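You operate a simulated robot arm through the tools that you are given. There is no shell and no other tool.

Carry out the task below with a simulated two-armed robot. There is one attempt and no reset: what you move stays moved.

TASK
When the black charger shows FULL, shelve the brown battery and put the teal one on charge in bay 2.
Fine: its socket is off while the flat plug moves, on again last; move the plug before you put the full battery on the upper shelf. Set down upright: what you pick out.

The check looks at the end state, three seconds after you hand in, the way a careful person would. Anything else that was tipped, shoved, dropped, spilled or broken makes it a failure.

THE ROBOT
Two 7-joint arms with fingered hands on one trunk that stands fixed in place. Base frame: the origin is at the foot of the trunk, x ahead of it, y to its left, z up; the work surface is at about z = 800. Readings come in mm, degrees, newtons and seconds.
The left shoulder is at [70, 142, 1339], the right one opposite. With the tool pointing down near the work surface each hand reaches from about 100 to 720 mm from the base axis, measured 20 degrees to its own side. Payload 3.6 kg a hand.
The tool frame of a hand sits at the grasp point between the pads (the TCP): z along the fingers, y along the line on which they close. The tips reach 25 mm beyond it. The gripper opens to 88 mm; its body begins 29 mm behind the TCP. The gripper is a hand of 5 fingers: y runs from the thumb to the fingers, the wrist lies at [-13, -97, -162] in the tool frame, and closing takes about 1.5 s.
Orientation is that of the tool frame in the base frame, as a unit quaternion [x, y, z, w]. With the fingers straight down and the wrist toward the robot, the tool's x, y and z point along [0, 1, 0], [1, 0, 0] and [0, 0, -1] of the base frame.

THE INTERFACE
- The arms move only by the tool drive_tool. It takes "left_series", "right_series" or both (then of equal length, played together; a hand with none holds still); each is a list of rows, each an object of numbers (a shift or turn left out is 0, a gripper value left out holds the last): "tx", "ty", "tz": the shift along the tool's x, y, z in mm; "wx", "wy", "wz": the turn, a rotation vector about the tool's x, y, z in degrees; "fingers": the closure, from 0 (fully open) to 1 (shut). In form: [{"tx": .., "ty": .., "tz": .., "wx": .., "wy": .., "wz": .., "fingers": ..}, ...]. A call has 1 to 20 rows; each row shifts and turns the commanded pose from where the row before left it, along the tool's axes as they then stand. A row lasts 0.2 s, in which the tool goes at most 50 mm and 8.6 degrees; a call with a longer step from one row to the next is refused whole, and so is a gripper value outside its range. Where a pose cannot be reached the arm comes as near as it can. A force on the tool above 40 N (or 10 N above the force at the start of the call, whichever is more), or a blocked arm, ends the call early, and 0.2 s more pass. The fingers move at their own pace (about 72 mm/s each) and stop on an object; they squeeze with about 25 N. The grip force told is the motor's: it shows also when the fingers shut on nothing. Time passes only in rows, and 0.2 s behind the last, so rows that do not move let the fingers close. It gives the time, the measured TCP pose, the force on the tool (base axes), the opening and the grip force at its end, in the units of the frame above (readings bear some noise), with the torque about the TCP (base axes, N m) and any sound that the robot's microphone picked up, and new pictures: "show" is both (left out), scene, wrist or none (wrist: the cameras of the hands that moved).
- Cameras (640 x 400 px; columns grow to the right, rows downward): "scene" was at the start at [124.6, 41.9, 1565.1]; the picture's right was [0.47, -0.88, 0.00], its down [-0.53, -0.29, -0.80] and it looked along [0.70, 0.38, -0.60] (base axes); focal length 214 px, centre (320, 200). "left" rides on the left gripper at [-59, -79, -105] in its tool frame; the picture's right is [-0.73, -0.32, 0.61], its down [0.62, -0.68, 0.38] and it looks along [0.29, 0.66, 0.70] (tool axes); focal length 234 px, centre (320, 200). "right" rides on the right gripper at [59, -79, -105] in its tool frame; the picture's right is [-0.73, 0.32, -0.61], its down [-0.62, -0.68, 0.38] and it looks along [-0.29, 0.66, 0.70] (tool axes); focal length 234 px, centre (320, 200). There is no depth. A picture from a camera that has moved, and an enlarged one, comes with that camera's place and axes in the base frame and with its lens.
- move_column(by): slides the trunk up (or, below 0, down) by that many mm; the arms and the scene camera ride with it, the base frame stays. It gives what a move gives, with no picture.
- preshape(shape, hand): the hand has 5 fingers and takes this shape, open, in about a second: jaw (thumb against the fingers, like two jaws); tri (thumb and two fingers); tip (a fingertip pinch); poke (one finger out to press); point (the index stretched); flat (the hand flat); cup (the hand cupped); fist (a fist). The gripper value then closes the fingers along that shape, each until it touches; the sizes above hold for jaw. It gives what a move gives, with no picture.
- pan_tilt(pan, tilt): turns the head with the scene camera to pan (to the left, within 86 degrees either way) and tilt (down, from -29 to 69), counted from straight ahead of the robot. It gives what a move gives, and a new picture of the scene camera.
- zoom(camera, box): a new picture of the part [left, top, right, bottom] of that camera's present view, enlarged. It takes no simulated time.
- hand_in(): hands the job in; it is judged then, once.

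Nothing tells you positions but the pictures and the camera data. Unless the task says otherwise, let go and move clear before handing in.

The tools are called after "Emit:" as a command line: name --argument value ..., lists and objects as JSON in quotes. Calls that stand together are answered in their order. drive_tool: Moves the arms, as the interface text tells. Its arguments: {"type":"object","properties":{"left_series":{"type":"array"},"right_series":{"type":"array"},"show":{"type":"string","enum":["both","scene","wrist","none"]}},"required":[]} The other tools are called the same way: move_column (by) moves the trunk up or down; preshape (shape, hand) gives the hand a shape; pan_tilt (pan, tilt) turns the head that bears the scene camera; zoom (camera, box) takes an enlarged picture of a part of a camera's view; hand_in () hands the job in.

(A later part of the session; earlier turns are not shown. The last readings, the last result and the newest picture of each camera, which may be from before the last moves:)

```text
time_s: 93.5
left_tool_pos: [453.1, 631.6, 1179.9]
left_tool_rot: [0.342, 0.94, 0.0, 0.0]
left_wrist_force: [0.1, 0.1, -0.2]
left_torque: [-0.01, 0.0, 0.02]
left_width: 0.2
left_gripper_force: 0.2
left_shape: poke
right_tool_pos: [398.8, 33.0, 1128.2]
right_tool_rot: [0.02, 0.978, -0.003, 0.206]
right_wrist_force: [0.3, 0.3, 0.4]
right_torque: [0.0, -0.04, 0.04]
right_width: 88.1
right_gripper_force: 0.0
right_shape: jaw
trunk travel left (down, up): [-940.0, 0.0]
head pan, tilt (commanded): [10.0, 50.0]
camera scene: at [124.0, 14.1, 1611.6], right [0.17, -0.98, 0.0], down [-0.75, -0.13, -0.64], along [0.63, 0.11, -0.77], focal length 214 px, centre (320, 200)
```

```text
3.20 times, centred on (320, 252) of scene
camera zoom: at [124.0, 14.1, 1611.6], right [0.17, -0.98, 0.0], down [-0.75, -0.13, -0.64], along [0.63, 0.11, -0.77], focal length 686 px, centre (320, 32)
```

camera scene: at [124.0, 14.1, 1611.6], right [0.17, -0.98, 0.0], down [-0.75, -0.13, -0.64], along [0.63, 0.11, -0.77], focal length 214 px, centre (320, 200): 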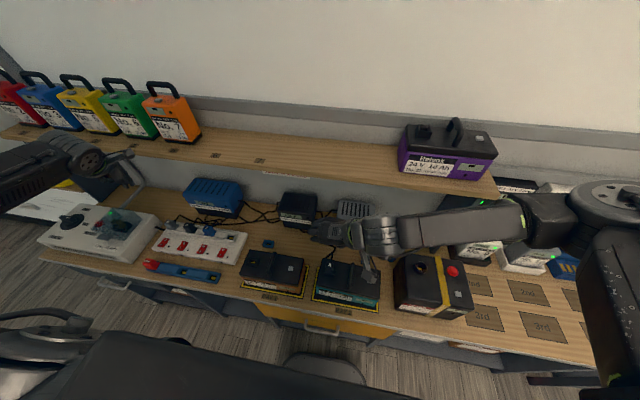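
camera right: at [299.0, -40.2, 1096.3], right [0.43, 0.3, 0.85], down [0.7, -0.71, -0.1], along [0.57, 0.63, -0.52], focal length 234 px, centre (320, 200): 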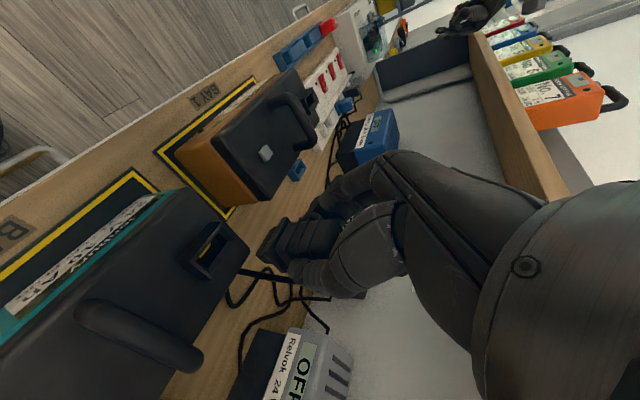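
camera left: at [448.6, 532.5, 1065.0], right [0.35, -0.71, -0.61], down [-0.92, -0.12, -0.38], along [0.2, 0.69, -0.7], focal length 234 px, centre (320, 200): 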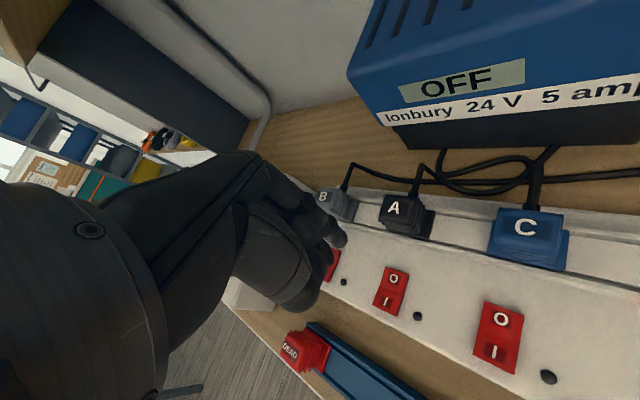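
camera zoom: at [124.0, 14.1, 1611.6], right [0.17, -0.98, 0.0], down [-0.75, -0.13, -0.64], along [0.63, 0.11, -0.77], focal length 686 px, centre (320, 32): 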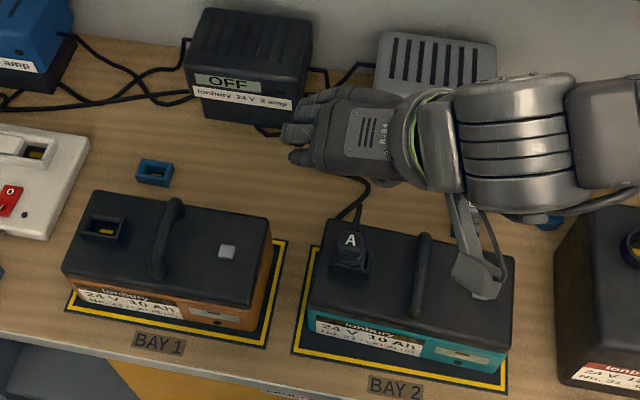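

The teal battery now carries plug A. I'll tilt the right hand to a 45° lean and raise it to shelf height at y≈90 to test the placing pose with nothing in hand.

Emit:
drive_tool --right_series '[{"wx": -0.28, "wy": -7, "wz": 0.1}, {"wx": -0.28, "wy": -7, "wz": 0.1}, {"wx": -0.28, "wy": -7, "wz": 0.1}, {"tx": -23.4, "ty": 7.7, "tz": -24}, {"tx": -23.4, "ty": 7.7, "tz": -24}, {"tx": -23.4, "ty": 7.7, "tz": -24}, {"tx": -23.4, "ty": 7.7, "tz": -24}, {"tx": -23.4, "ty": 7.7, "tz": -24}, {"tx": -23.4, "ty": 7.7, "tz": -24}, {"tx": -23.4, "ty": 7.7, "tz": -24}, {"tx": -23.4, "ty": 7.7, "tz": -24}, {}]' --show "scene"

```text
time_s: 96.1
left_tool_pos: [453.7, 631.4, 1181.3]
left_tool_rot: [0.342, 0.94, 0.0, 0.0]
left_wrist_force: [0.6, 0.5, -0.5]
left_torque: [0.0, 0.01, -0.01]
left_width: 0.1
left_gripper_force: 0.1
left_shape: poke
right_tool_pos: [430.2, 88.0, 1396.2]
right_tool_rot: [0.021, 0.946, 0.0, 0.324]
right_wrist_force: [0.3, 0.0, -1.0]
right_torque: [0.02, 0.0, 0.0]
right_width: 88.0
right_gripper_force: 0.0
right_shape: jaw
right hand out of reach, approached as far as the arm can: row 3
trunk travel left (down, up): [-940.0, 0.0]
head pan, tilt (commanded): [10.0, 50.0]
camera scene: at [123.8, 14.0, 1611.7], right [0.17, -0.98, 0.0], down [-0.75, -0.13, -0.64], along [0.63, 0.11, -0.77], focal length 214 px, centre (320, 200)
```

scene: 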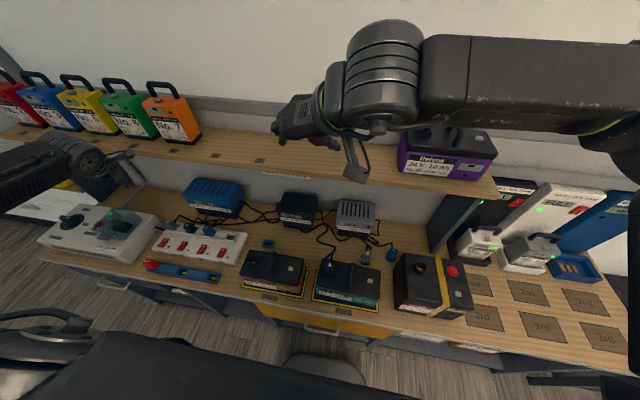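

Now I'll test moving forward over the empty shelf area at this yaw.

Emit:
drive_tool --right_series '[{"tx": -19.2, "ty": 1.4, "tz": 23.2}, {"tx": -19.2, "ty": 1.4, "tz": 23.2}, {"tx": -19.2, "ty": 1.4, "tz": 23.2}, {"tx": -19.2, "ty": 1.4, "tz": 23.2}, {"tx": -19.2, "ty": 1.4, "tz": 23.2}, {"tx": -19.2, "ty": 1.4, "tz": 23.2}, {"tx": -19.2, "ty": 1.4, "tz": 23.2}, {}]' --show "scene"

```text
time_s: 97.9
left_tool_pos: [454.2, 629.2, 1180.4]
left_tool_rot: [0.342, 0.94, 0.0, 0.0]
left_wrist_force: [-0.2, -0.6, -0.1]
left_torque: [-0.02, -0.01, -0.02]
left_width: 0.0
left_gripper_force: 0.2
left_shape: poke
right_tool_pos: [623.5, 97.5, 1347.2]
right_tool_rot: [0.019, 0.945, 0.009, 0.327]
right_wrist_force: [1.3, 0.0, -0.4]
right_torque: [0.0, -0.02, 0.0]
right_width: 88.0
right_gripper_force: 0.0
right_shape: jaw
right hand out of reach, approached as far as the arm can: row 7
trunk travel left (down, up): [-940.0, 0.0]
head pan, tilt (commanded): [10.0, 50.0]
camera scene: at [124.7, 12.3, 1611.6], right [0.17, -0.98, 0.0], down [-0.75, -0.13, -0.64], along [0.63, 0.11, -0.77], focal length 214 px, centre (320, 200)
```

scene: 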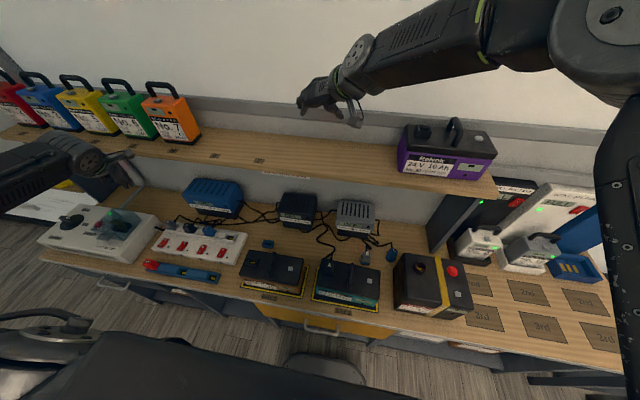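

At y≈97 the hand reaches x=623 with nearly full yaw, so that is where the brown battery will go. I'll bring the hand back and over to the brown battery's handle.

Emit:
drive_tool --right_series '[{"tx": 22.4, "ty": -1.2, "tz": -19, "fingers": 0.4}, {"tx": 22.4, "ty": -1.2, "tz": -19}, {"tx": 22.4, "ty": -1.2, "tz": -19}, {"tx": 22.4, "ty": -1.2, "tz": -19}, {"tx": 22.4, "ty": -1.2, "tz": -19}, {"tx": 22.4, "ty": -1.2, "tz": -19}, {"tx": 22.4, "ty": -1.2, "tz": -19}, {"tx": 22.4, "ty": -1.2, "tz": -19}, {"tx": 11.1, "ty": 20.9, "tz": 12.9}, {"tx": 11.1, "ty": 20.9, "tz": 12.9}, {"tx": 11.1, "ty": 20.9, "tz": 12.9}, {"tx": 11.1, "ty": 20.9, "tz": 12.9}, {"tx": 11.1, "ty": 20.9, "tz": 12.9}, {"tx": 11.1, "ty": 20.9, "tz": 12.9}, {}]' --show "none"

Emit:
move_column --by -150

Emit:
pan_tilt --pan 20 --tilt 55

```text
time_s: 101.1
left_tool_pos: [454.6, 631.4, 1182.2]
left_tool_rot: [0.342, 0.94, -0.001, 0.0]
left_wrist_force: [0.1, 0.3, 0.7]
left_torque: [-0.01, -0.02, -0.01]
left_width: 0.0
left_gripper_force: 0.0
left_shape: poke
right_tool_pos: [388.9, 222.0, 1258.3]
right_tool_rot: [0.021, 0.946, 0.0, 0.323]
right_wrist_force: [-0.1, 0.2, -1.0]
right_torque: [0.01, -0.01, -0.01]
right_width: 53.4
right_gripper_force: 0.1
right_shape: jaw
trunk travel left (down, up): [-940.0, 0.0]
head pan, tilt (commanded): [10.0, 50.0]
```

```text
time_s: 102.8
left_tool_pos: [454.0, 630.7, 1029.9]
left_tool_rot: [0.342, 0.94, 0.0, 0.0]
left_wrist_force: [0.1, -0.5, -0.1]
left_torque: [0.02, 0.02, 0.0]
left_width: 0.0
left_gripper_force: 0.0
left_shape: poke
right_tool_pos: [387.9, 223.4, 1108.0]
right_tool_rot: [0.02, 0.946, 0.0, 0.323]
right_wrist_force: [0.3, -1.2, 1.0]
right_torque: [0.01, 0.02, 0.01]
right_width: 53.0
right_gripper_force: 0.1
right_shape: jaw
trunk travel left (down, up): [-790.0, 150.0]
head pan, tilt (commanded): [10.0, 50.0]
```

```text
time_s: 103.6
left_tool_pos: [453.9, 630.5, 1031.2]
left_tool_rot: [0.342, 0.94, 0.0, 0.0]
left_wrist_force: [-0.1, 0.2, -0.2]
left_torque: [0.02, 0.01, 0.0]
left_width: 0.0
left_gripper_force: 0.1
left_shape: poke
right_tool_pos: [388.5, 222.6, 1109.5]
right_tool_rot: [0.02, 0.946, 0.0, 0.324]
right_wrist_force: [0.6, 0.6, 0.0]
right_torque: [0.02, 0.04, -0.02]
right_width: 53.1
right_gripper_force: 0.1
right_shape: jaw
trunk travel left (down, up): [-790.0, 150.0]
head pan, tilt (commanded): [20.0, 55.0]
camera scene: at [115.9, 25.4, 1455.2], right [0.34, -0.94, 0.0], down [-0.77, -0.28, -0.57], along [0.54, 0.2, -0.82], focal length 214 px, centre (320, 200)
```

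scene: 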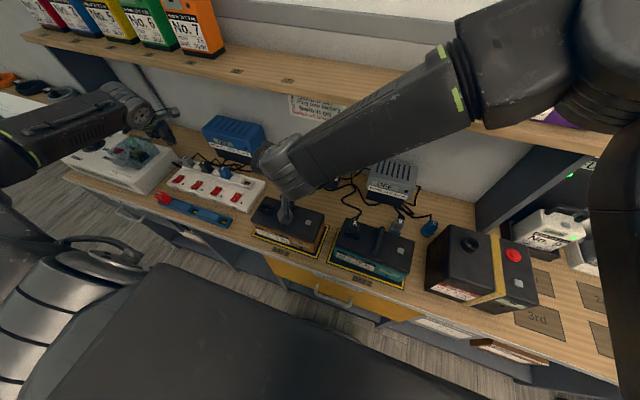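

The right hand is above the brown battery's handle at (388, 223, 1109). I'll lower it to just above the bar and check with the hand camera.

Emit:
drive_tool --right_series '[{"tx": 16.5, "ty": -0.35, "tz": 21.3}, {"tx": 16.5, "ty": -0.35, "tz": 21.3}, {"tx": 16.5, "ty": -0.35, "tz": 21.3}, {"tx": 16.5, "ty": -0.35, "tz": 21.3}, {"tx": 16.5, "ty": -0.35, "tz": 21.3}, {}]' --show "none"

Emit:
zoom --camera "right" --box '[140, 80, 440, 340]'

Emit:
zoom --camera "scene" --box '[230, 170, 350, 270]'

```text
time_s: 105.0
left_tool_pos: [454.3, 630.9, 1030.9]
left_tool_rot: [0.342, 0.94, 0.0, 0.0]
left_wrist_force: [0.3, 0.5, -0.5]
left_torque: [-0.01, 0.02, -0.01]
left_width: 0.0
left_gripper_force: 0.1
left_shape: poke
right_tool_pos: [390.3, 223.7, 974.2]
right_tool_rot: [0.021, 0.946, 0.0, 0.324]
right_wrist_force: [-0.3, 0.1, 1.1]
right_torque: [0.01, -0.01, 0.0]
right_width: 53.2
right_gripper_force: 0.0
right_shape: jaw
trunk travel left (down, up): [-790.0, 150.0]
head pan, tilt (commanded): [20.0, 55.0]
```

```text
1.54 times, centred on (290, 210) of right
camera zoom: at [274.7, 147.7, 1018.4], right [0.21, 0.3, 0.93], down [0.7, -0.71, 0.07], along [0.68, 0.64, -0.36], focal length 360 px, centre (366, 185)
```

zoom: 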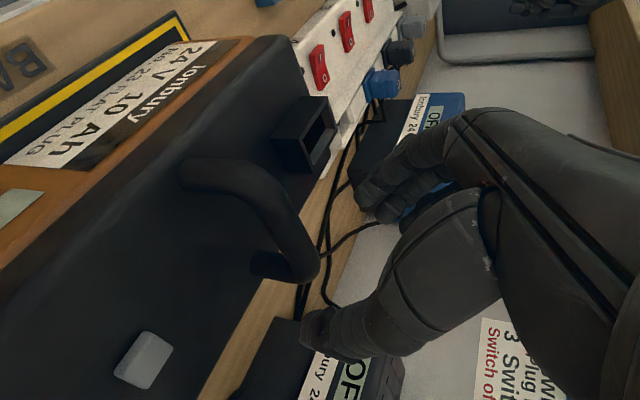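

```text
4.00 times, centred on (290, 220) of scene
camera zoom: at [115.6, 25.4, 1455.2], right [0.34, -0.94, 0.0], down [-0.77, -0.28, -0.57], along [0.54, 0.2, -0.82], focal length 858 px, centre (440, 120)
```

zoom: 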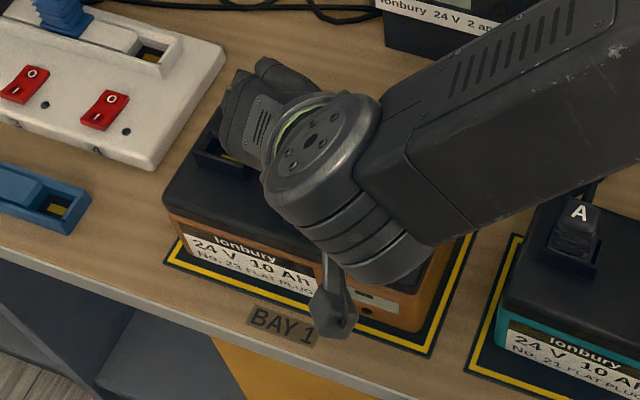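

The bar lies centred between thumb and fingers. I'll lower the last 38 mm and check before closing.

Emit:
drive_tool --right_series '[{"tx": 6.1, "ty": -0.1, "tz": 7.9}, {"tx": 6.1, "ty": -0.1, "tz": 7.9}, {"tx": 6.1, "ty": -0.1, "tz": 7.9}, {"tx": 6.1, "ty": -0.1, "tz": 7.9}, {}]' --show "none"

Emit:
zoom --camera "right" --box '[180, 100, 440, 340]'

```text
time_s: 106.2
left_tool_pos: [454.7, 631.0, 1030.9]
left_tool_rot: [0.342, 0.94, 0.0, 0.0]
left_wrist_force: [0.7, 0.5, -0.4]
left_torque: [0.01, 0.01, -0.01]
left_width: 0.0
left_gripper_force: 0.1
left_shape: poke
right_tool_pos: [389.2, 221.5, 933.1]
right_tool_rot: [0.02, 0.946, -0.001, 0.324]
right_wrist_force: [0.2, 0.0, 0.6]
right_torque: [-0.01, 0.0, 0.01]
right_width: 53.5
right_gripper_force: 0.0
right_shape: jaw
trunk travel left (down, up): [-790.0, 150.0]
head pan, tilt (commanded): [20.0, 55.0]
```

```text
1.67 times, centred on (310, 220) of right
camera zoom: at [275.0, 146.1, 978.0], right [0.21, 0.3, 0.93], down [0.7, -0.71, 0.07], along [0.68, 0.64, -0.36], focal length 390 px, centre (337, 167)
```

zoom: 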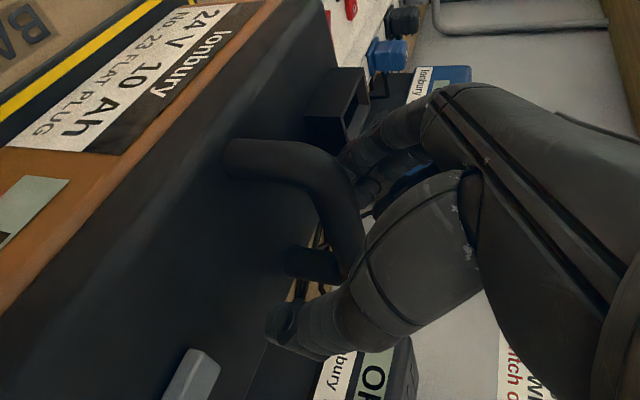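

The bar is well enclosed, as it was with the teal one. I'll close the hand and test the lift by about 10 mm.

Emit:
drive_tool --right_series '[{"fingers": 0.55}, {"fingers": 0.7}, {"fingers": 0.85}, {"fingers": 1.0}, {}, {}, {}, {}, {"tx": -1.8, "tz": -2.4}, {"tx": -1.8, "tz": -2.4}, {"tx": -1.8, "tz": -2.4}, {"tx": -1.8, "tz": -2.4}, {}, {}]' --show "none"

Emit:
zoom --camera "right" --box '[180, 100, 440, 340]'

Emit:
zoom --camera "scene" --box '[230, 170, 350, 270]'

```text
time_s: 109.2
left_tool_pos: [454.7, 631.6, 1030.4]
left_tool_rot: [0.342, 0.94, -0.001, -0.001]
left_wrist_force: [0.7, 0.8, 0.0]
left_torque: [0.0, -0.02, -0.02]
left_width: 0.0
left_gripper_force: 0.0
left_shape: poke
right_tool_pos: [389.7, 221.9, 945.6]
right_tool_rot: [0.019, 0.946, -0.002, 0.322]
right_wrist_force: [-0.1, 0.2, -15.7]
right_torque: [-0.11, 0.07, 0.02]
right_width: 5.4
right_gripper_force: 24.7
right_shape: jaw
trunk travel left (down, up): [-790.0, 150.0]
head pan, tilt (commanded): [20.0, 55.0]
```

```text
1.67 times, centred on (310, 220) of right
camera zoom: at [275.5, 147.1, 989.9], right [0.21, 0.3, 0.93], down [0.7, -0.71, 0.07], along [0.68, 0.63, -0.37], focal length 390 px, centre (337, 167)
```

zoom: 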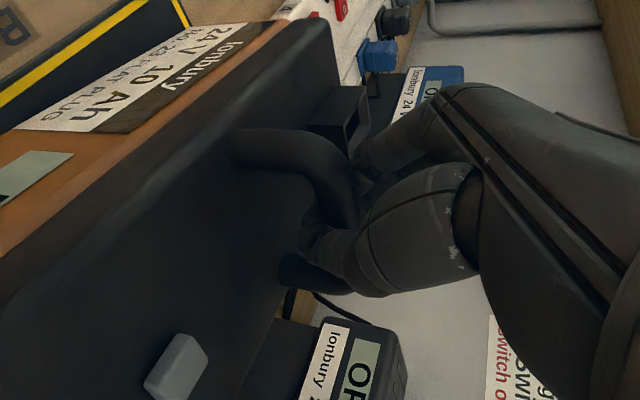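

```text
4.00 times, centred on (290, 220) of scene
camera zoom: at [117.8, 26.5, 1454.9], right [0.34, -0.94, 0.0], down [-0.77, -0.28, -0.57], along [0.54, 0.2, -0.82], focal length 858 px, centre (440, 120)
```

zoom: 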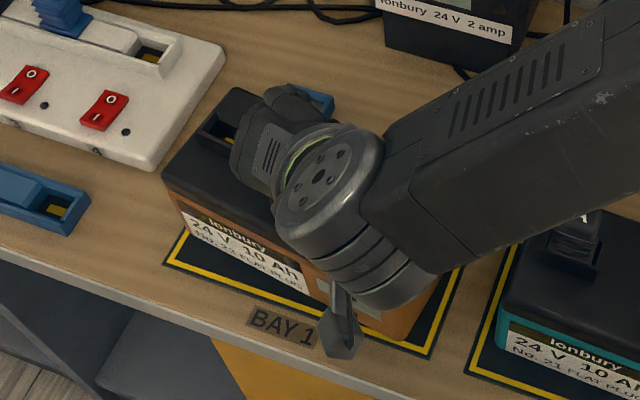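

The brown battery is lifted (15.7 N) and held firmly. I'll raise it with the trunk to the top.

Emit:
drive_tool --right_series '[{"tx": -6.1, "ty": 0.1, "tz": -7.9}, {"tx": -6.1, "ty": 0.1, "tz": -7.9}, {"tx": -6.1, "ty": 0.1, "tz": -7.9}, {"tx": -6.1, "ty": 0.1, "tz": -7.9}, {}]' --show "none"

Emit:
move_column --by 150

Emit:
pan_tilt --pan 10 --tilt 45

```text
time_s: 110.4
left_tool_pos: [455.6, 632.5, 1029.8]
left_tool_rot: [0.341, 0.94, 0.0, 0.0]
left_wrist_force: [-0.1, 0.4, -0.7]
left_torque: [-0.02, -0.03, -0.01]
left_width: 0.0
left_gripper_force: 0.1
left_shape: poke
right_tool_pos: [389.6, 221.9, 983.9]
right_tool_rot: [0.021, 0.946, -0.002, 0.323]
right_wrist_force: [0.8, -0.1, -14.1]
right_torque: [-0.07, 0.07, 0.0]
right_width: 5.5
right_gripper_force: 25.0
right_shape: jaw
trunk travel left (down, up): [-790.0, 150.0]
head pan, tilt (commanded): [20.0, 55.0]
```

```text
time_s: 112.1
left_tool_pos: [454.4, 633.3, 1179.3]
left_tool_rot: [0.343, 0.939, -0.001, 0.0]
left_wrist_force: [0.0, 0.2, -0.7]
left_torque: [-0.02, -0.01, -0.01]
left_width: 0.3
left_gripper_force: 0.2
left_shape: poke
right_tool_pos: [390.6, 222.6, 1134.2]
right_tool_rot: [0.02, 0.946, -0.001, 0.323]
right_wrist_force: [-0.1, 0.4, -14.4]
right_torque: [-0.11, 0.09, -0.01]
right_width: 5.6
right_gripper_force: 25.3
right_shape: jaw
trunk travel left (down, up): [-940.0, 0.0]
head pan, tilt (commanded): [20.0, 55.0]
```

```text
time_s: 112.8
left_tool_pos: [455.6, 631.8, 1179.7]
left_tool_rot: [0.342, 0.94, -0.001, 0.0]
left_wrist_force: [-0.1, -0.2, -0.4]
left_torque: [-0.01, -0.01, -0.02]
left_width: 0.0
left_gripper_force: 0.1
left_shape: poke
right_tool_pos: [390.0, 223.1, 1134.2]
right_tool_rot: [0.02, 0.946, -0.001, 0.324]
right_wrist_force: [0.1, -0.7, -14.4]
right_torque: [-0.09, 0.05, -0.01]
right_width: 5.8
right_gripper_force: 24.8
right_shape: jaw
trunk travel left (down, up): [-940.0, 0.0]
head pan, tilt (commanded): [10.0, 45.0]
camera scene: at [130.4, 16.2, 1618.3], right [0.17, -0.98, 0.0], down [-0.7, -0.12, -0.71], along [0.69, 0.12, -0.71], focal length 214 px, centre (320, 200)
```

scene: 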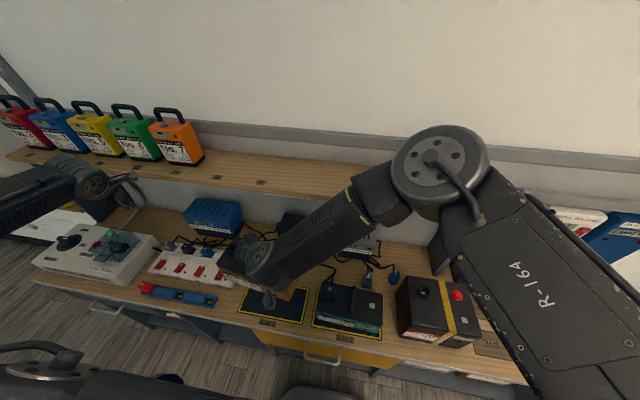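

I'll raise the brown battery with the arm to z≈1370 and bring it to y≈100, in front of the free shelf area.

Emit:
drive_tool --right_series '[{"tx": -7.6, "ty": 0.1, "tz": -9.9}, {"tx": -15.3, "ty": 0.2, "tz": -19.8}, {"tx": -15.3, "ty": 0.2, "tz": -19.8}, {"tx": -15.3, "ty": 0.2, "tz": -19.8}, {"tx": -15.3, "ty": 0.2, "tz": -19.8}, {"tx": -7.6, "ty": 0.1, "tz": -9.9}, {"tx": -5.2, "ty": -8.7, "tz": -6.2}, {"tx": -10.5, "ty": -17.5, "tz": -12.4}, {"tx": -10.5, "ty": -17.5, "tz": -12.4}, {"tx": -10.5, "ty": -17.5, "tz": -12.4}, {"tx": -10.5, "ty": -17.5, "tz": -12.4}, {"tx": -10.5, "ty": -17.5, "tz": -12.4}, {"tx": -10.5, "ty": -17.5, "tz": -12.4}, {"tx": -5.2, "ty": -8.7, "tz": -6.2}, {}, {}]' --show "scene"

Emit:
zoom --camera "scene" --box '[200, 100, 440, 270]'

```text
time_s: 116.2
left_tool_pos: [455.2, 633.3, 1179.7]
left_tool_rot: [0.342, 0.94, -0.001, 0.0]
left_wrist_force: [0.9, -0.5, 0.0]
left_torque: [0.02, 0.02, 0.0]
left_width: 0.1
left_gripper_force: 0.0
left_shape: poke
right_tool_pos: [389.8, 98.1, 1372.6]
right_tool_rot: [0.02, 0.946, -0.001, 0.324]
right_wrist_force: [0.3, -1.0, -15.3]
right_torque: [-0.15, 0.09, -0.01]
right_width: 5.5
right_gripper_force: 24.8
right_shape: jaw
trunk travel left (down, up): [-940.0, 0.0]
head pan, tilt (commanded): [10.0, 45.0]
camera scene: at [130.3, 15.8, 1618.4], right [0.17, -0.98, 0.0], down [-0.7, -0.12, -0.71], along [0.7, 0.12, -0.71], focal length 214 px, centre (320, 200)
```

scene: 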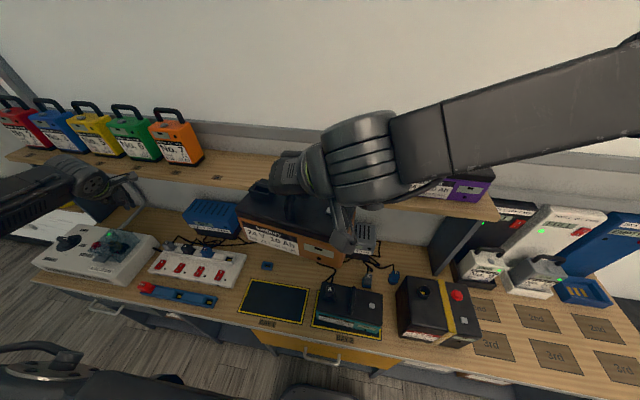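

```text
2.35 times, centred on (320, 185) of scene
camera zoom: at [130.3, 15.8, 1618.4], right [0.17, -0.98, 0.0], down [-0.7, -0.12, -0.71], along [0.7, 0.12, -0.71], focal length 505 px, centre (320, 235)
```

zoom: 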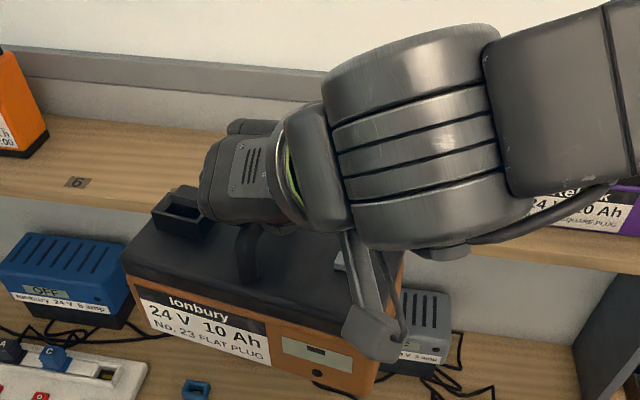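

The brown battery hangs level but turned about -10° in yaw. I'll turn the hand 8° to straighten it and shift to y≈120, then check.

Emit:
drive_tool --right_series '[{"wx": -2.45, "wy": 0.05, "wz": -3.15}, {"wx": -2.45, "wy": 0.05, "wz": -3.15}, {"tx": -1, "ty": 11, "tz": 0}, {"tx": -1, "ty": 11, "tz": 0}, {}, {}]' --show "none"

Emit:
zoom --camera "scene" --box '[180, 100, 420, 270]'

```text
time_s: 117.6
left_tool_pos: [455.5, 630.8, 1180.8]
left_tool_rot: [0.342, 0.94, 0.0, 0.0]
left_wrist_force: [0.0, -1.1, 0.8]
left_torque: [0.01, 0.01, 0.01]
left_width: 0.0
left_gripper_force: 0.1
left_shape: poke
right_tool_pos: [388.5, 119.3, 1374.5]
right_tool_rot: [-0.045, 0.945, 0.022, 0.322]
right_wrist_force: [-0.3, -0.5, -14.7]
right_torque: [-0.12, 0.02, -0.02]
right_width: 5.7
right_gripper_force: 25.0
right_shape: jaw
trunk travel left (down, up): [-940.0, 0.0]
head pan, tilt (commanded): [10.0, 45.0]
```

```text
2.35 times, centred on (300, 185) of scene
camera zoom: at [130.2, 14.3, 1618.4], right [0.17, -0.98, 0.0], down [-0.7, -0.12, -0.71], along [0.7, 0.12, -0.71], focal length 505 px, centre (367, 235)
```

zoom: 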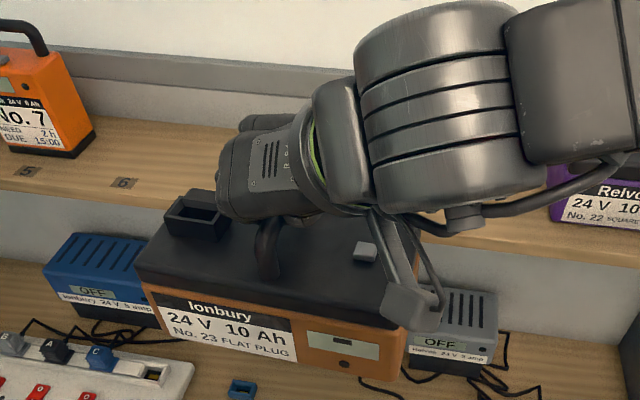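

The battery is now nearly straight (about -3°). I'll move it forward over the shelf, with its bottom about 30 mm above the shelf board.

Emit:
drive_tool --right_series '[{"tx": -9, "ty": -1.3, "tz": 7}, {"tx": -18.1, "ty": -2.6, "tz": 14}, {"tx": -18.1, "ty": -2.6, "tz": 14}, {"tx": -18.1, "ty": -2.6, "tz": 14}, {"tx": -18.1, "ty": -2.6, "tz": 14}, {"tx": -18.1, "ty": -2.6, "tz": 14}, {"tx": -18.1, "ty": -2.6, "tz": 14}, {"tx": -18.1, "ty": -2.6, "tz": 14}, {"tx": -9, "ty": -1.3, "tz": 7}, {}]' --show "scene"

Emit:
zoom --camera "scene" --box '[180, 80, 420, 250]'

```text
time_s: 119.8
left_tool_pos: [455.6, 630.4, 1180.2]
left_tool_rot: [0.342, 0.94, -0.001, 0.0]
left_wrist_force: [-0.8, -0.6, -0.6]
left_torque: [0.01, 0.01, 0.0]
left_width: 0.0
left_gripper_force: 0.1
left_shape: poke
right_tool_pos: [573.5, 116.2, 1372.3]
right_tool_rot: [-0.045, 0.945, 0.022, 0.322]
right_wrist_force: [-0.9, -1.0, -14.1]
right_torque: [-0.12, -0.01, 0.02]
right_width: 5.4
right_gripper_force: 25.3
right_shape: jaw
trunk travel left (down, up): [-940.0, 0.0]
head pan, tilt (commanded): [10.0, 45.0]
camera scene: at [131.1, 14.6, 1618.3], right [0.17, -0.98, 0.0], down [-0.7, -0.12, -0.71], along [0.69, 0.12, -0.71], focal length 214 px, centre (320, 200)
```

scene: 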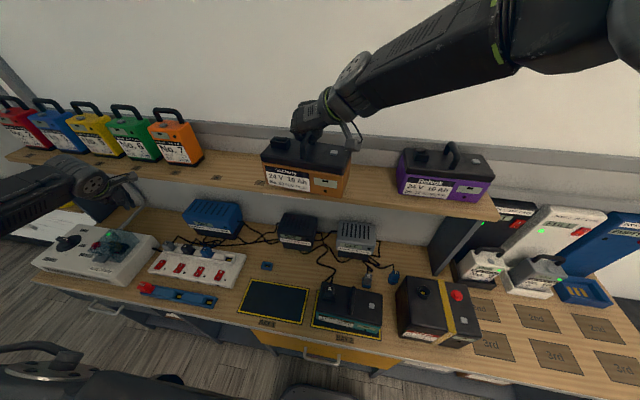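

```text
2.35 times, centred on (300, 165) of scene
camera zoom: at [131.1, 14.6, 1618.3], right [0.17, -0.98, 0.0], down [-0.7, -0.12, -0.71], along [0.69, 0.12, -0.71], focal length 505 px, centre (367, 282)
```

zoom: 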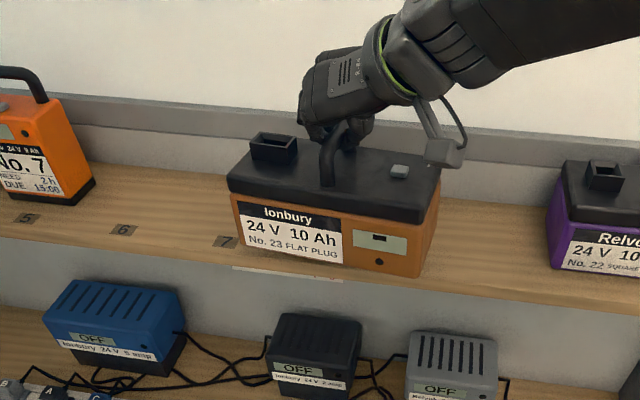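

The brown battery is straight and over the shelf. I'll move it another 45 mm in and slightly right, lowering 10 mm.

Emit:
drive_tool --right_series '[{"tx": -9.5, "ty": -5.7, "tz": 11.5}, {"tx": -9.5, "ty": -5.7, "tz": 11.5}, {"tx": -9.5, "ty": -5.7, "tz": 11.5}, {}, {}]' --show "none"

Emit:
zoom --camera "scene" --box '[180, 80, 420, 250]'

```text
time_s: 121.0
left_tool_pos: [455.7, 632.2, 1180.1]
left_tool_rot: [0.343, 0.94, 0.0, -0.001]
left_wrist_force: [0.6, 0.8, 0.6]
left_torque: [0.01, 0.01, 0.01]
left_width: 0.2
left_gripper_force: 0.1
left_shape: poke
right_tool_pos: [618.7, 106.7, 1363.4]
right_tool_rot: [-0.046, 0.945, 0.022, 0.322]
right_wrist_force: [0.9, -1.2, -13.7]
right_torque: [-0.13, 0.0, 0.02]
right_width: 5.3
right_gripper_force: 25.5
right_shape: jaw
trunk travel left (down, up): [-940.0, 0.0]
head pan, tilt (commanded): [10.0, 45.0]
```

```text
2.35 times, centred on (300, 165) of scene
camera zoom: at [131.5, 15.3, 1618.3], right [0.17, -0.98, 0.0], down [-0.7, -0.12, -0.71], along [0.69, 0.12, -0.71], focal length 505 px, centre (367, 282)
```

zoom: 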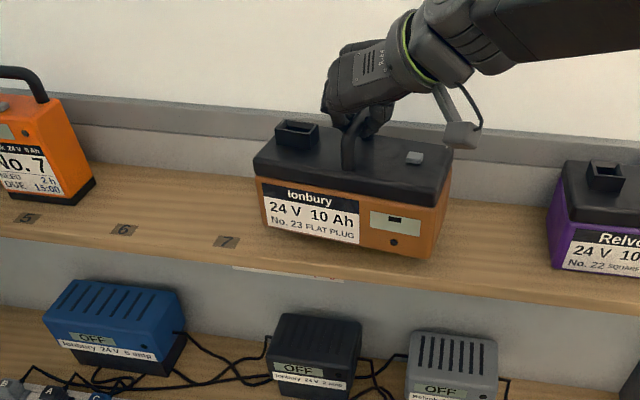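

The battery stands over the shelf with its right front corner about 4 mm behind the edge. I'll push 12 mm further in while lowering 15 mm.

Emit:
drive_tool --right_series '[{"tx": -3.1, "ty": -0.5, "tz": 2.5}, {"tx": -3.1, "ty": -0.5, "tz": 2.5}, {"tx": -3.1, "ty": -0.5, "tz": 2.5}, {"tx": 3.1, "tz": 4}, {"tx": 3.1, "tz": 4}, {"tx": 3.1, "tz": 4}, {}]' --show "none"

Emit:
zoom --camera "scene" --box '[220, 90, 400, 230]'

```text
time_s: 122.6
left_tool_pos: [456.3, 632.7, 1179.5]
left_tool_rot: [0.342, 0.94, -0.002, -0.002]
left_wrist_force: [-0.3, -0.1, -0.9]
left_torque: [0.0, -0.01, 0.01]
left_width: 0.0
left_gripper_force: 0.1
left_shape: poke
right_tool_pos: [631.5, 106.0, 1347.0]
right_tool_rot: [-0.045, 0.945, 0.022, 0.322]
right_wrist_force: [0.1, 0.1, -13.4]
right_torque: [-0.13, 0.03, 0.0]
right_width: 5.8
right_gripper_force: 25.0
right_shape: jaw
trunk travel left (down, up): [-940.0, 0.0]
head pan, tilt (commanded): [10.0, 45.0]
```

```text
2.86 times, centred on (310, 160) of scene
camera zoom: at [131.5, 15.5, 1618.3], right [0.17, -0.98, 0.0], down [-0.7, -0.12, -0.71], along [0.69, 0.12, -0.71], focal length 613 px, centre (349, 314)
```

zoom: 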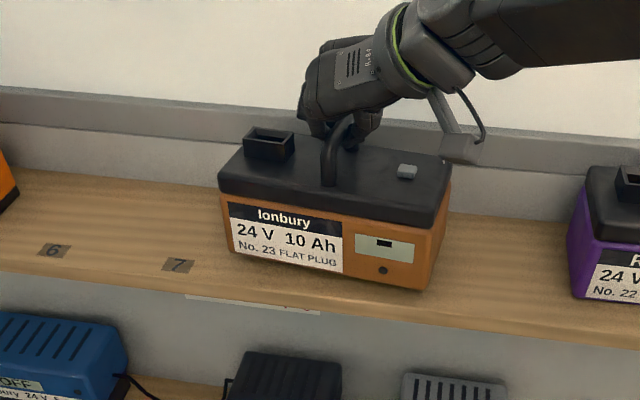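

Still carrying full weight. I'll lower in 2 mm steps until the force changes.

Emit:
drive_tool --right_series '[{"tx": 1.2, "tz": 1.6}, {"tx": 1.2, "tz": 1.6}, {"tx": 1.2, "tz": 1.6}, {}]' --show "none"

```text
time_s: 123.6
left_tool_pos: [455.8, 631.5, 1180.7]
left_tool_rot: [0.342, 0.94, 0.0, -0.001]
left_wrist_force: [-0.5, 0.5, 0.8]
left_torque: [-0.01, -0.01, 0.0]
left_width: 0.0
left_gripper_force: 0.1
left_shape: poke
right_tool_pos: [632.1, 105.5, 1340.9]
right_tool_rot: [-0.045, 0.945, 0.022, 0.322]
right_wrist_force: [-0.8, 0.7, -14.5]
right_torque: [-0.12, 0.04, -0.06]
right_width: 5.9
right_gripper_force: 25.0
right_shape: jaw
trunk travel left (down, up): [-940.0, 0.0]
head pan, tilt (commanded): [10.0, 45.0]
```

Emit:
drive_tool --right_series '[{"tx": 0.9, "tz": 1.2}, {"tx": 0.9, "tz": 1.2}, {}, {}]' --show "none"

Emit:
zoom --camera "scene" --box '[220, 90, 400, 230]'

```text
time_s: 124.6
left_tool_pos: [455.8, 631.8, 1178.7]
left_tool_rot: [0.342, 0.94, 0.0, -0.001]
left_wrist_force: [-0.1, -0.1, 0.2]
left_torque: [0.03, 0.02, 0.0]
left_width: 0.0
left_gripper_force: 0.1
left_shape: poke
right_tool_pos: [631.6, 106.0, 1338.6]
right_tool_rot: [-0.045, 0.945, 0.022, 0.323]
right_wrist_force: [-0.4, -0.5, -15.7]
right_torque: [-0.13, -0.01, -0.01]
right_width: 5.5
right_gripper_force: 24.9
right_shape: jaw
trunk travel left (down, up): [-940.0, 0.0]
head pan, tilt (commanded): [10.0, 45.0]
```

```text
2.86 times, centred on (310, 160) of scene
camera zoom: at [131.5, 15.5, 1618.3], right [0.17, -0.98, 0.0], down [-0.7, -0.12, -0.71], along [0.69, 0.12, -0.71], focal length 613 px, centre (349, 314)
```

zoom: 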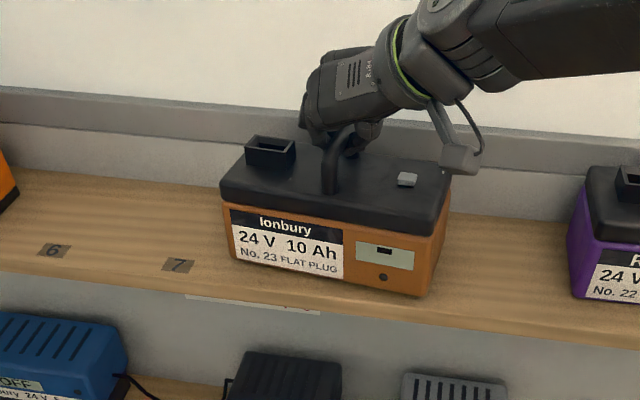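

Nearly down. I'll continue in small steps.

Emit:
drive_tool --right_series '[{"tx": 0.9, "tz": 1.2}, {"tx": 0.9, "tz": 1.2}, {}, {}]' --show "none"

```text
time_s: 125.6
left_tool_pos: [455.9, 630.7, 1181.0]
left_tool_rot: [0.343, 0.939, 0.0, 0.001]
left_wrist_force: [-0.5, 0.3, 0.5]
left_torque: [0.01, 0.02, 0.0]
left_width: 0.0
left_gripper_force: 0.0
left_shape: poke
right_tool_pos: [630.4, 106.0, 1335.6]
right_tool_rot: [-0.045, 0.945, 0.022, 0.322]
right_wrist_force: [0.0, 0.1, -11.8]
right_torque: [-0.1, -0.03, -0.01]
right_width: 5.6
right_gripper_force: 24.9
right_shape: jaw
trunk travel left (down, up): [-940.0, 0.0]
head pan, tilt (commanded): [10.0, 45.0]
```

First contact is showing (weight dropping). A little more.

Emit:
drive_tool --right_series '[{"tx": 0.6, "tz": 0.8}, {"tx": 0.6, "tz": 0.8}, {}, {}]' --show "none"

```text
time_s: 126.6
left_tool_pos: [455.3, 632.1, 1180.5]
left_tool_rot: [0.343, 0.939, -0.001, -0.001]
left_wrist_force: [-0.1, -1.2, -0.8]
left_torque: [-0.04, -0.04, -0.02]
left_width: 0.0
left_gripper_force: 0.0
left_shape: poke
right_tool_pos: [630.6, 105.5, 1335.5]
right_tool_rot: [-0.045, 0.945, 0.022, 0.323]
right_wrist_force: [-1.6, 0.7, -8.4]
right_torque: [-0.07, -0.03, 0.03]
right_width: 5.9
right_gripper_force: 25.2
right_shape: jaw
trunk travel left (down, up): [-940.0, 0.0]
head pan, tilt (commanded): [10.0, 45.0]
```

Emit:
drive_tool --right_series '[{"tx": 0.9, "tz": 1.2}, {"tx": 0.9, "tz": 1.2}, {}, {}]' --show "none"

Emit:
zoom --camera "scene" --box '[220, 90, 400, 230]'

```text
time_s: 127.6
left_tool_pos: [454.5, 631.6, 1180.2]
left_tool_rot: [0.341, 0.94, 0.0, 0.0]
left_wrist_force: [-0.1, 0.4, -0.1]
left_torque: [0.0, -0.01, -0.03]
left_width: 0.0
left_gripper_force: 0.1
left_shape: poke
right_tool_pos: [630.3, 105.5, 1332.3]
right_tool_rot: [-0.045, 0.945, 0.022, 0.324]
right_wrist_force: [-2.1, 2.2, 2.3]
right_torque: [0.03, -0.13, 0.02]
right_width: 6.1
right_gripper_force: 25.0
right_shape: jaw
trunk travel left (down, up): [-940.0, 0.0]
head pan, tilt (commanded): [10.0, 45.0]
```

```text
2.86 times, centred on (310, 160) of scene
camera zoom: at [127.1, 15.5, 1618.7], right [0.17, -0.98, 0.0], down [-0.7, -0.12, -0.71], along [0.7, 0.12, -0.71], focal length 613 px, centre (349, 314)
```

zoom: 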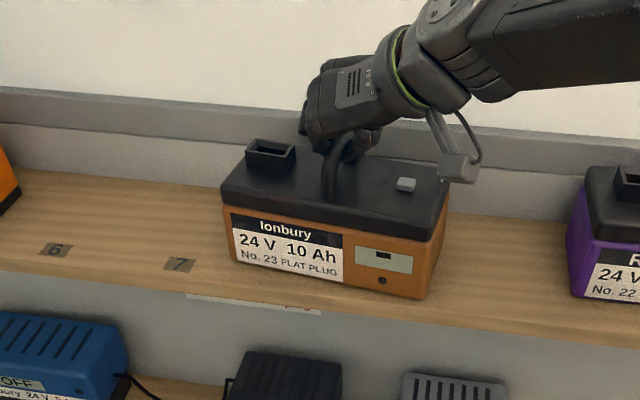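

The battery now rests on the shelf (force +2 N). I'll open the hand gently.

Emit:
drive_tool --right_series '[{"fingers": 0.85}, {"fingers": 0.7}, {"fingers": 0.55}, {"fingers": 0.4}, {"fingers": 0.35}, {}, {}]' --show "none"

Emit:
zoom --camera "scene" --box '[220, 90, 400, 230]'

Emit:
zoom --camera "right" --box '[160, 80, 440, 340]'

```text
time_s: 129.2
left_tool_pos: [454.4, 631.7, 1181.5]
left_tool_rot: [0.342, 0.94, 0.0, 0.001]
left_wrist_force: [-0.9, -0.1, 0.3]
left_torque: [0.08, -0.01, -0.03]
left_width: 0.0
left_gripper_force: 0.1
left_shape: poke
right_tool_pos: [628.3, 104.5, 1331.7]
right_tool_rot: [-0.045, 0.945, 0.022, 0.323]
right_wrist_force: [1.5, 0.3, 0.4]
right_torque: [-0.02, 0.02, -0.03]
right_width: 56.5
right_gripper_force: 0.1
right_shape: jaw
trunk travel left (down, up): [-940.0, 0.0]
head pan, tilt (commanded): [10.0, 45.0]
```

```text
2.86 times, centred on (310, 160) of scene
camera zoom: at [128.2, 15.0, 1618.6], right [0.17, -0.98, 0.0], down [-0.7, -0.12, -0.71], along [0.7, 0.12, -0.71], focal length 613 px, centre (349, 314)
```

zoom: 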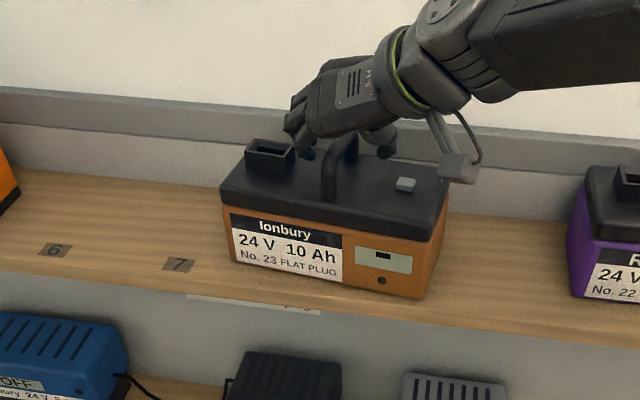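

```text
1.54 times, centred on (300, 210) of right
camera zoom: at [526.3, 14.4, 1376.7], right [0.17, 0.33, 0.93], down [0.79, -0.61, 0.07], along [0.59, 0.72, -0.36], focal length 360 px, centre (351, 185)
```

zoom: 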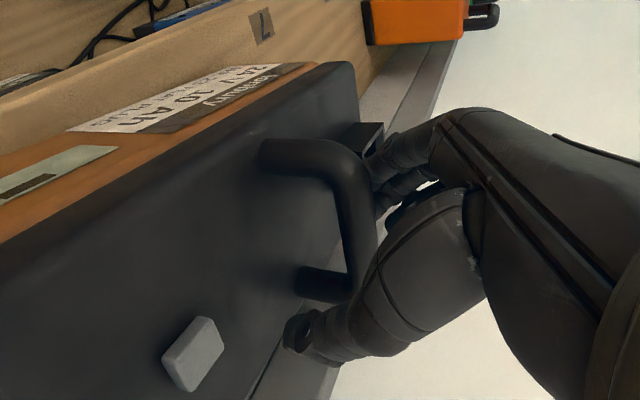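

The brown battery stands upright on the shelf and the hand is free. I'll raise the hand and draw it back.

Emit:
drive_tool --right_series '[{"tx": -3.05, "tz": -3.95}, {"tx": -3.05, "tz": -3.95}, {"tx": -4.6, "tz": -5.9}, {"tx": -4.6, "tz": -5.9}, {"tx": -1.5, "ty": 0.8, "tz": -14}, {"tx": 3, "ty": 1.5, "tz": -20}, {"tx": 10, "ty": 2.5, "tz": -20}, {"tx": 15.7, "ty": 2.3, "tz": -12}, {"tx": 15.7, "ty": 2.3, "tz": -12}, {"tx": 15.7, "ty": 2.3, "tz": -12}, {"tx": 15.7, "ty": 2.3, "tz": -12}, {}]' --show "scene"

Emit:
zoom --camera "scene" --box '[220, 90, 400, 230]'

```text
time_s: 131.8
left_tool_pos: [454.5, 631.9, 1181.5]
left_tool_rot: [0.342, 0.94, 0.001, 0.0]
left_wrist_force: [0.3, 0.8, -0.6]
left_torque: [0.0, 0.0, 0.03]
left_width: 0.0
left_gripper_force: 0.1
left_shape: poke
right_tool_pos: [508.2, 105.9, 1392.4]
right_tool_rot: [-0.044, 0.945, 0.022, 0.323]
right_wrist_force: [0.3, -0.9, 0.7]
right_torque: [-0.01, -0.01, 0.01]
right_width: 56.9
right_gripper_force: 0.0
right_shape: jaw
trunk travel left (down, up): [-940.0, 0.0]
head pan, tilt (commanded): [10.0, 45.0]
camera scene: at [128.5, 15.0, 1618.5], right [0.17, -0.98, 0.0], down [-0.7, -0.12, -0.71], along [0.7, 0.12, -0.71], focal length 214 px, centre (320, 200)
```

scene: 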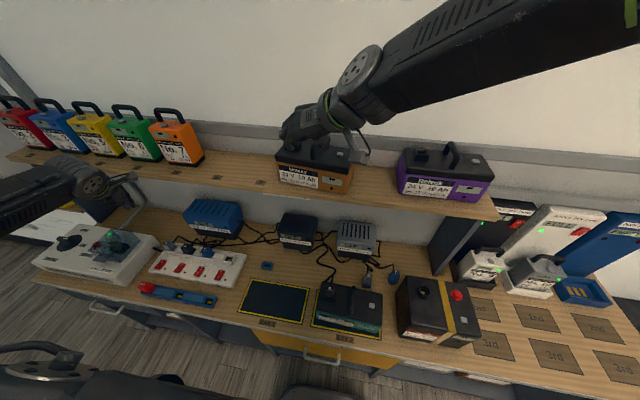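

```text
2.86 times, centred on (310, 160) of scene
camera zoom: at [128.5, 15.0, 1618.5], right [0.17, -0.98, 0.0], down [-0.7, -0.12, -0.71], along [0.7, 0.12, -0.71], focal length 613 px, centre (349, 314)
```

zoom: 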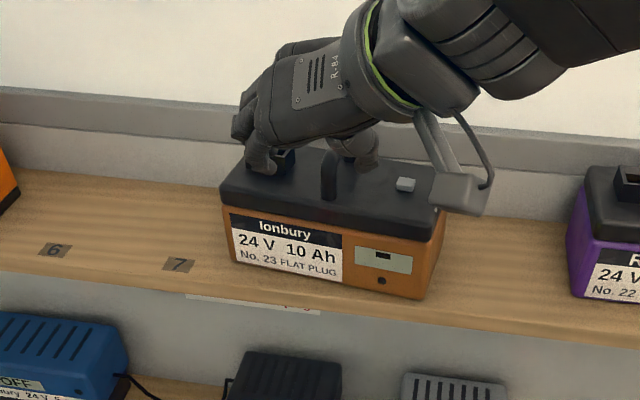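

The brown battery stays in place. I'll draw the right arm back further, then lower the trunk so the left finger can reach switch 2 again.

Emit:
drive_tool --right_series '[{"tx": 18.9, "ty": 2.7, "tz": -14.6}, {"tx": 18.9, "ty": 2.7, "tz": -14.6}, {"tx": 18.9, "ty": 2.7, "tz": -14.6}, {"tx": 18.9, "ty": 2.7, "tz": -14.6}, {"tx": 18.9, "ty": 2.7, "tz": -14.6}, {}]' --show "none"

Emit:
move_column --by -222

Emit:
pan_tilt --pan 35 --tilt 48

Emit:
zoom --camera "left" --box '[240, 160, 480, 340]'

```text
time_s: 133.2
left_tool_pos: [453.3, 631.2, 1180.6]
left_tool_rot: [0.342, 0.94, 0.0, 0.0]
left_wrist_force: [0.0, -0.3, 0.7]
left_torque: [-0.01, -0.05, 0.01]
left_width: 0.0
left_gripper_force: 0.0
left_shape: poke
right_tool_pos: [386.0, 109.0, 1393.5]
right_tool_rot: [-0.045, 0.945, 0.022, 0.322]
right_wrist_force: [-0.2, -0.5, -0.1]
right_torque: [0.01, -0.01, -0.01]
right_width: 56.9
right_gripper_force: 0.1
right_shape: jaw
trunk travel left (down, up): [-940.0, 0.0]
head pan, tilt (commanded): [10.0, 45.0]
```

```text
time_s: 135.6
left_tool_pos: [453.1, 630.7, 959.6]
left_tool_rot: [0.341, 0.94, -0.001, 0.0]
left_wrist_force: [0.5, -0.8, 0.0]
left_torque: [-0.03, 0.01, -0.02]
left_width: 0.0
left_gripper_force: 0.0
left_shape: poke
right_tool_pos: [385.5, 108.5, 1172.2]
right_tool_rot: [-0.045, 0.945, 0.022, 0.324]
right_wrist_force: [0.3, -0.3, 0.1]
right_torque: [-0.02, -0.01, -0.02]
right_width: 56.6
right_gripper_force: 0.1
right_shape: jaw
trunk travel left (down, up): [-718.0, 222.0]
head pan, tilt (commanded): [10.0, 45.0]
```

```text
time_s: 136.5
left_tool_pos: [453.8, 632.9, 958.7]
left_tool_rot: [0.342, 0.94, -0.001, -0.001]
left_wrist_force: [0.0, 0.6, 0.4]
left_torque: [-0.01, -0.01, 0.01]
left_width: 0.1
left_gripper_force: 0.0
left_shape: poke
right_tool_pos: [386.1, 107.1, 1169.9]
right_tool_rot: [-0.045, 0.945, 0.023, 0.324]
right_wrist_force: [-0.8, 0.2, 0.5]
right_torque: [0.0, 0.0, -0.03]
right_width: 56.8
right_gripper_force: 0.0
right_shape: jaw
trunk travel left (down, up): [-718.0, 222.0]
head pan, tilt (commanded): [35.0, 48.0]
camera scene: at [112.8, 45.9, 1392.4], right [0.57, -0.82, 0.0], down [-0.61, -0.43, -0.67], along [0.55, 0.38, -0.74], focal length 214 px, centre (320, 200)
```

scene: 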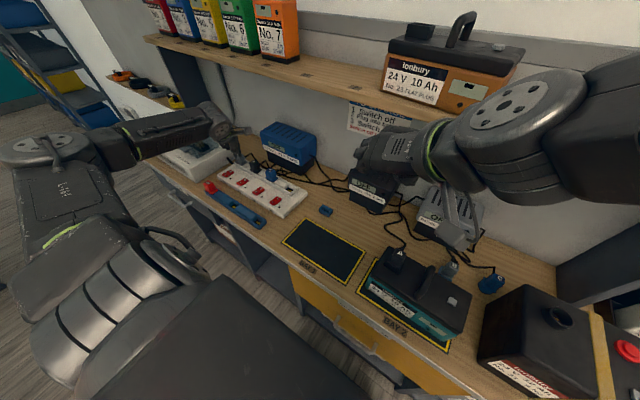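

```text
2.22 times, centred on (360, 250) of left
camera zoom: at [448.6, 532.6, 1064.7], right [0.35, -0.71, -0.61], down [-0.92, -0.12, -0.38], along [0.2, 0.69, -0.7], focal length 520 px, centre (231, 89)
```

zoom: 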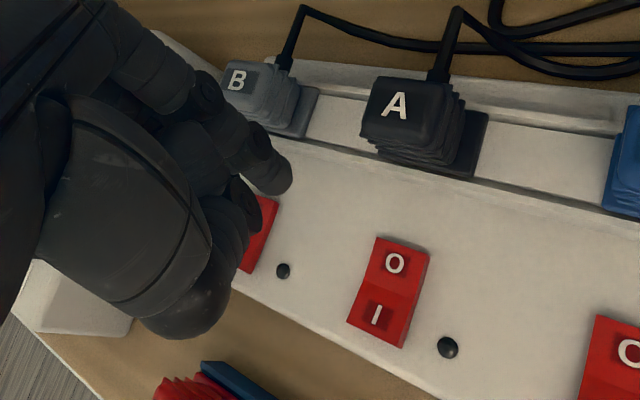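

The right arm is clear. The I end of switch 2 is at about (424, 630); I'll move the left finger above it and lower it to just over the rocker.

Emit:
drive_tool --left_series '[{"tx": 12.3, "ty": -10.3}, {"tx": 12.3, "ty": -10.5}, {"tz": 18}, {"tz": 18}, {"tz": 18}, {"tz": 18}, {"tz": 14}, {}]' --show "none"

Emit:
zoom --camera "left" --box '[260, 180, 480, 340]'

Emit:
zoom --camera "scene" --box '[190, 130, 310, 230]'

```text
time_s: 138.3
left_tool_pos: [422.9, 632.0, 872.4]
left_tool_rot: [0.343, 0.939, 0.0, 0.0]
left_wrist_force: [-0.8, -0.7, -0.2]
left_torque: [-0.03, 0.01, 0.01]
left_width: 0.0
left_gripper_force: 0.0
left_shape: poke
right_tool_pos: [385.5, 108.2, 1170.8]
right_tool_rot: [-0.045, 0.945, 0.022, 0.324]
right_wrist_force: [0.6, -0.5, -0.5]
right_torque: [0.01, -0.01, -0.01]
right_width: 56.8
right_gripper_force: 0.0
right_shape: jaw
trunk travel left (down, up): [-718.0, 222.0]
head pan, tilt (commanded): [35.0, 48.0]
```

```text
2.50 times, centred on (370, 260) of left
camera zoom: at [417.7, 531.7, 978.9], right [0.35, -0.71, -0.61], down [-0.92, -0.12, -0.38], along [0.2, 0.69, -0.7], focal length 585 px, centre (195, 50)
```

zoom: 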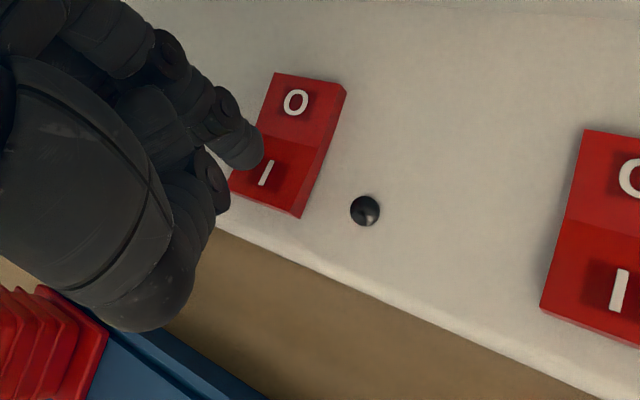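

```text
4.00 times, centred on (250, 180) of scene
camera zoom: at [112.6, 45.8, 1392.4], right [0.57, -0.82, 0.0], down [-0.61, -0.43, -0.67], along [0.55, 0.38, -0.74], focal length 858 px, centre (600, 280)
```

zoom: 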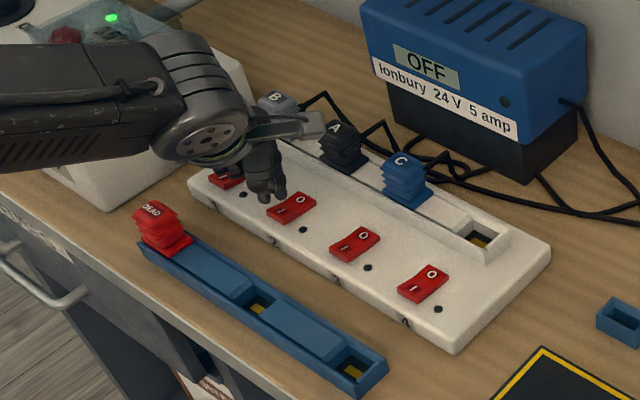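

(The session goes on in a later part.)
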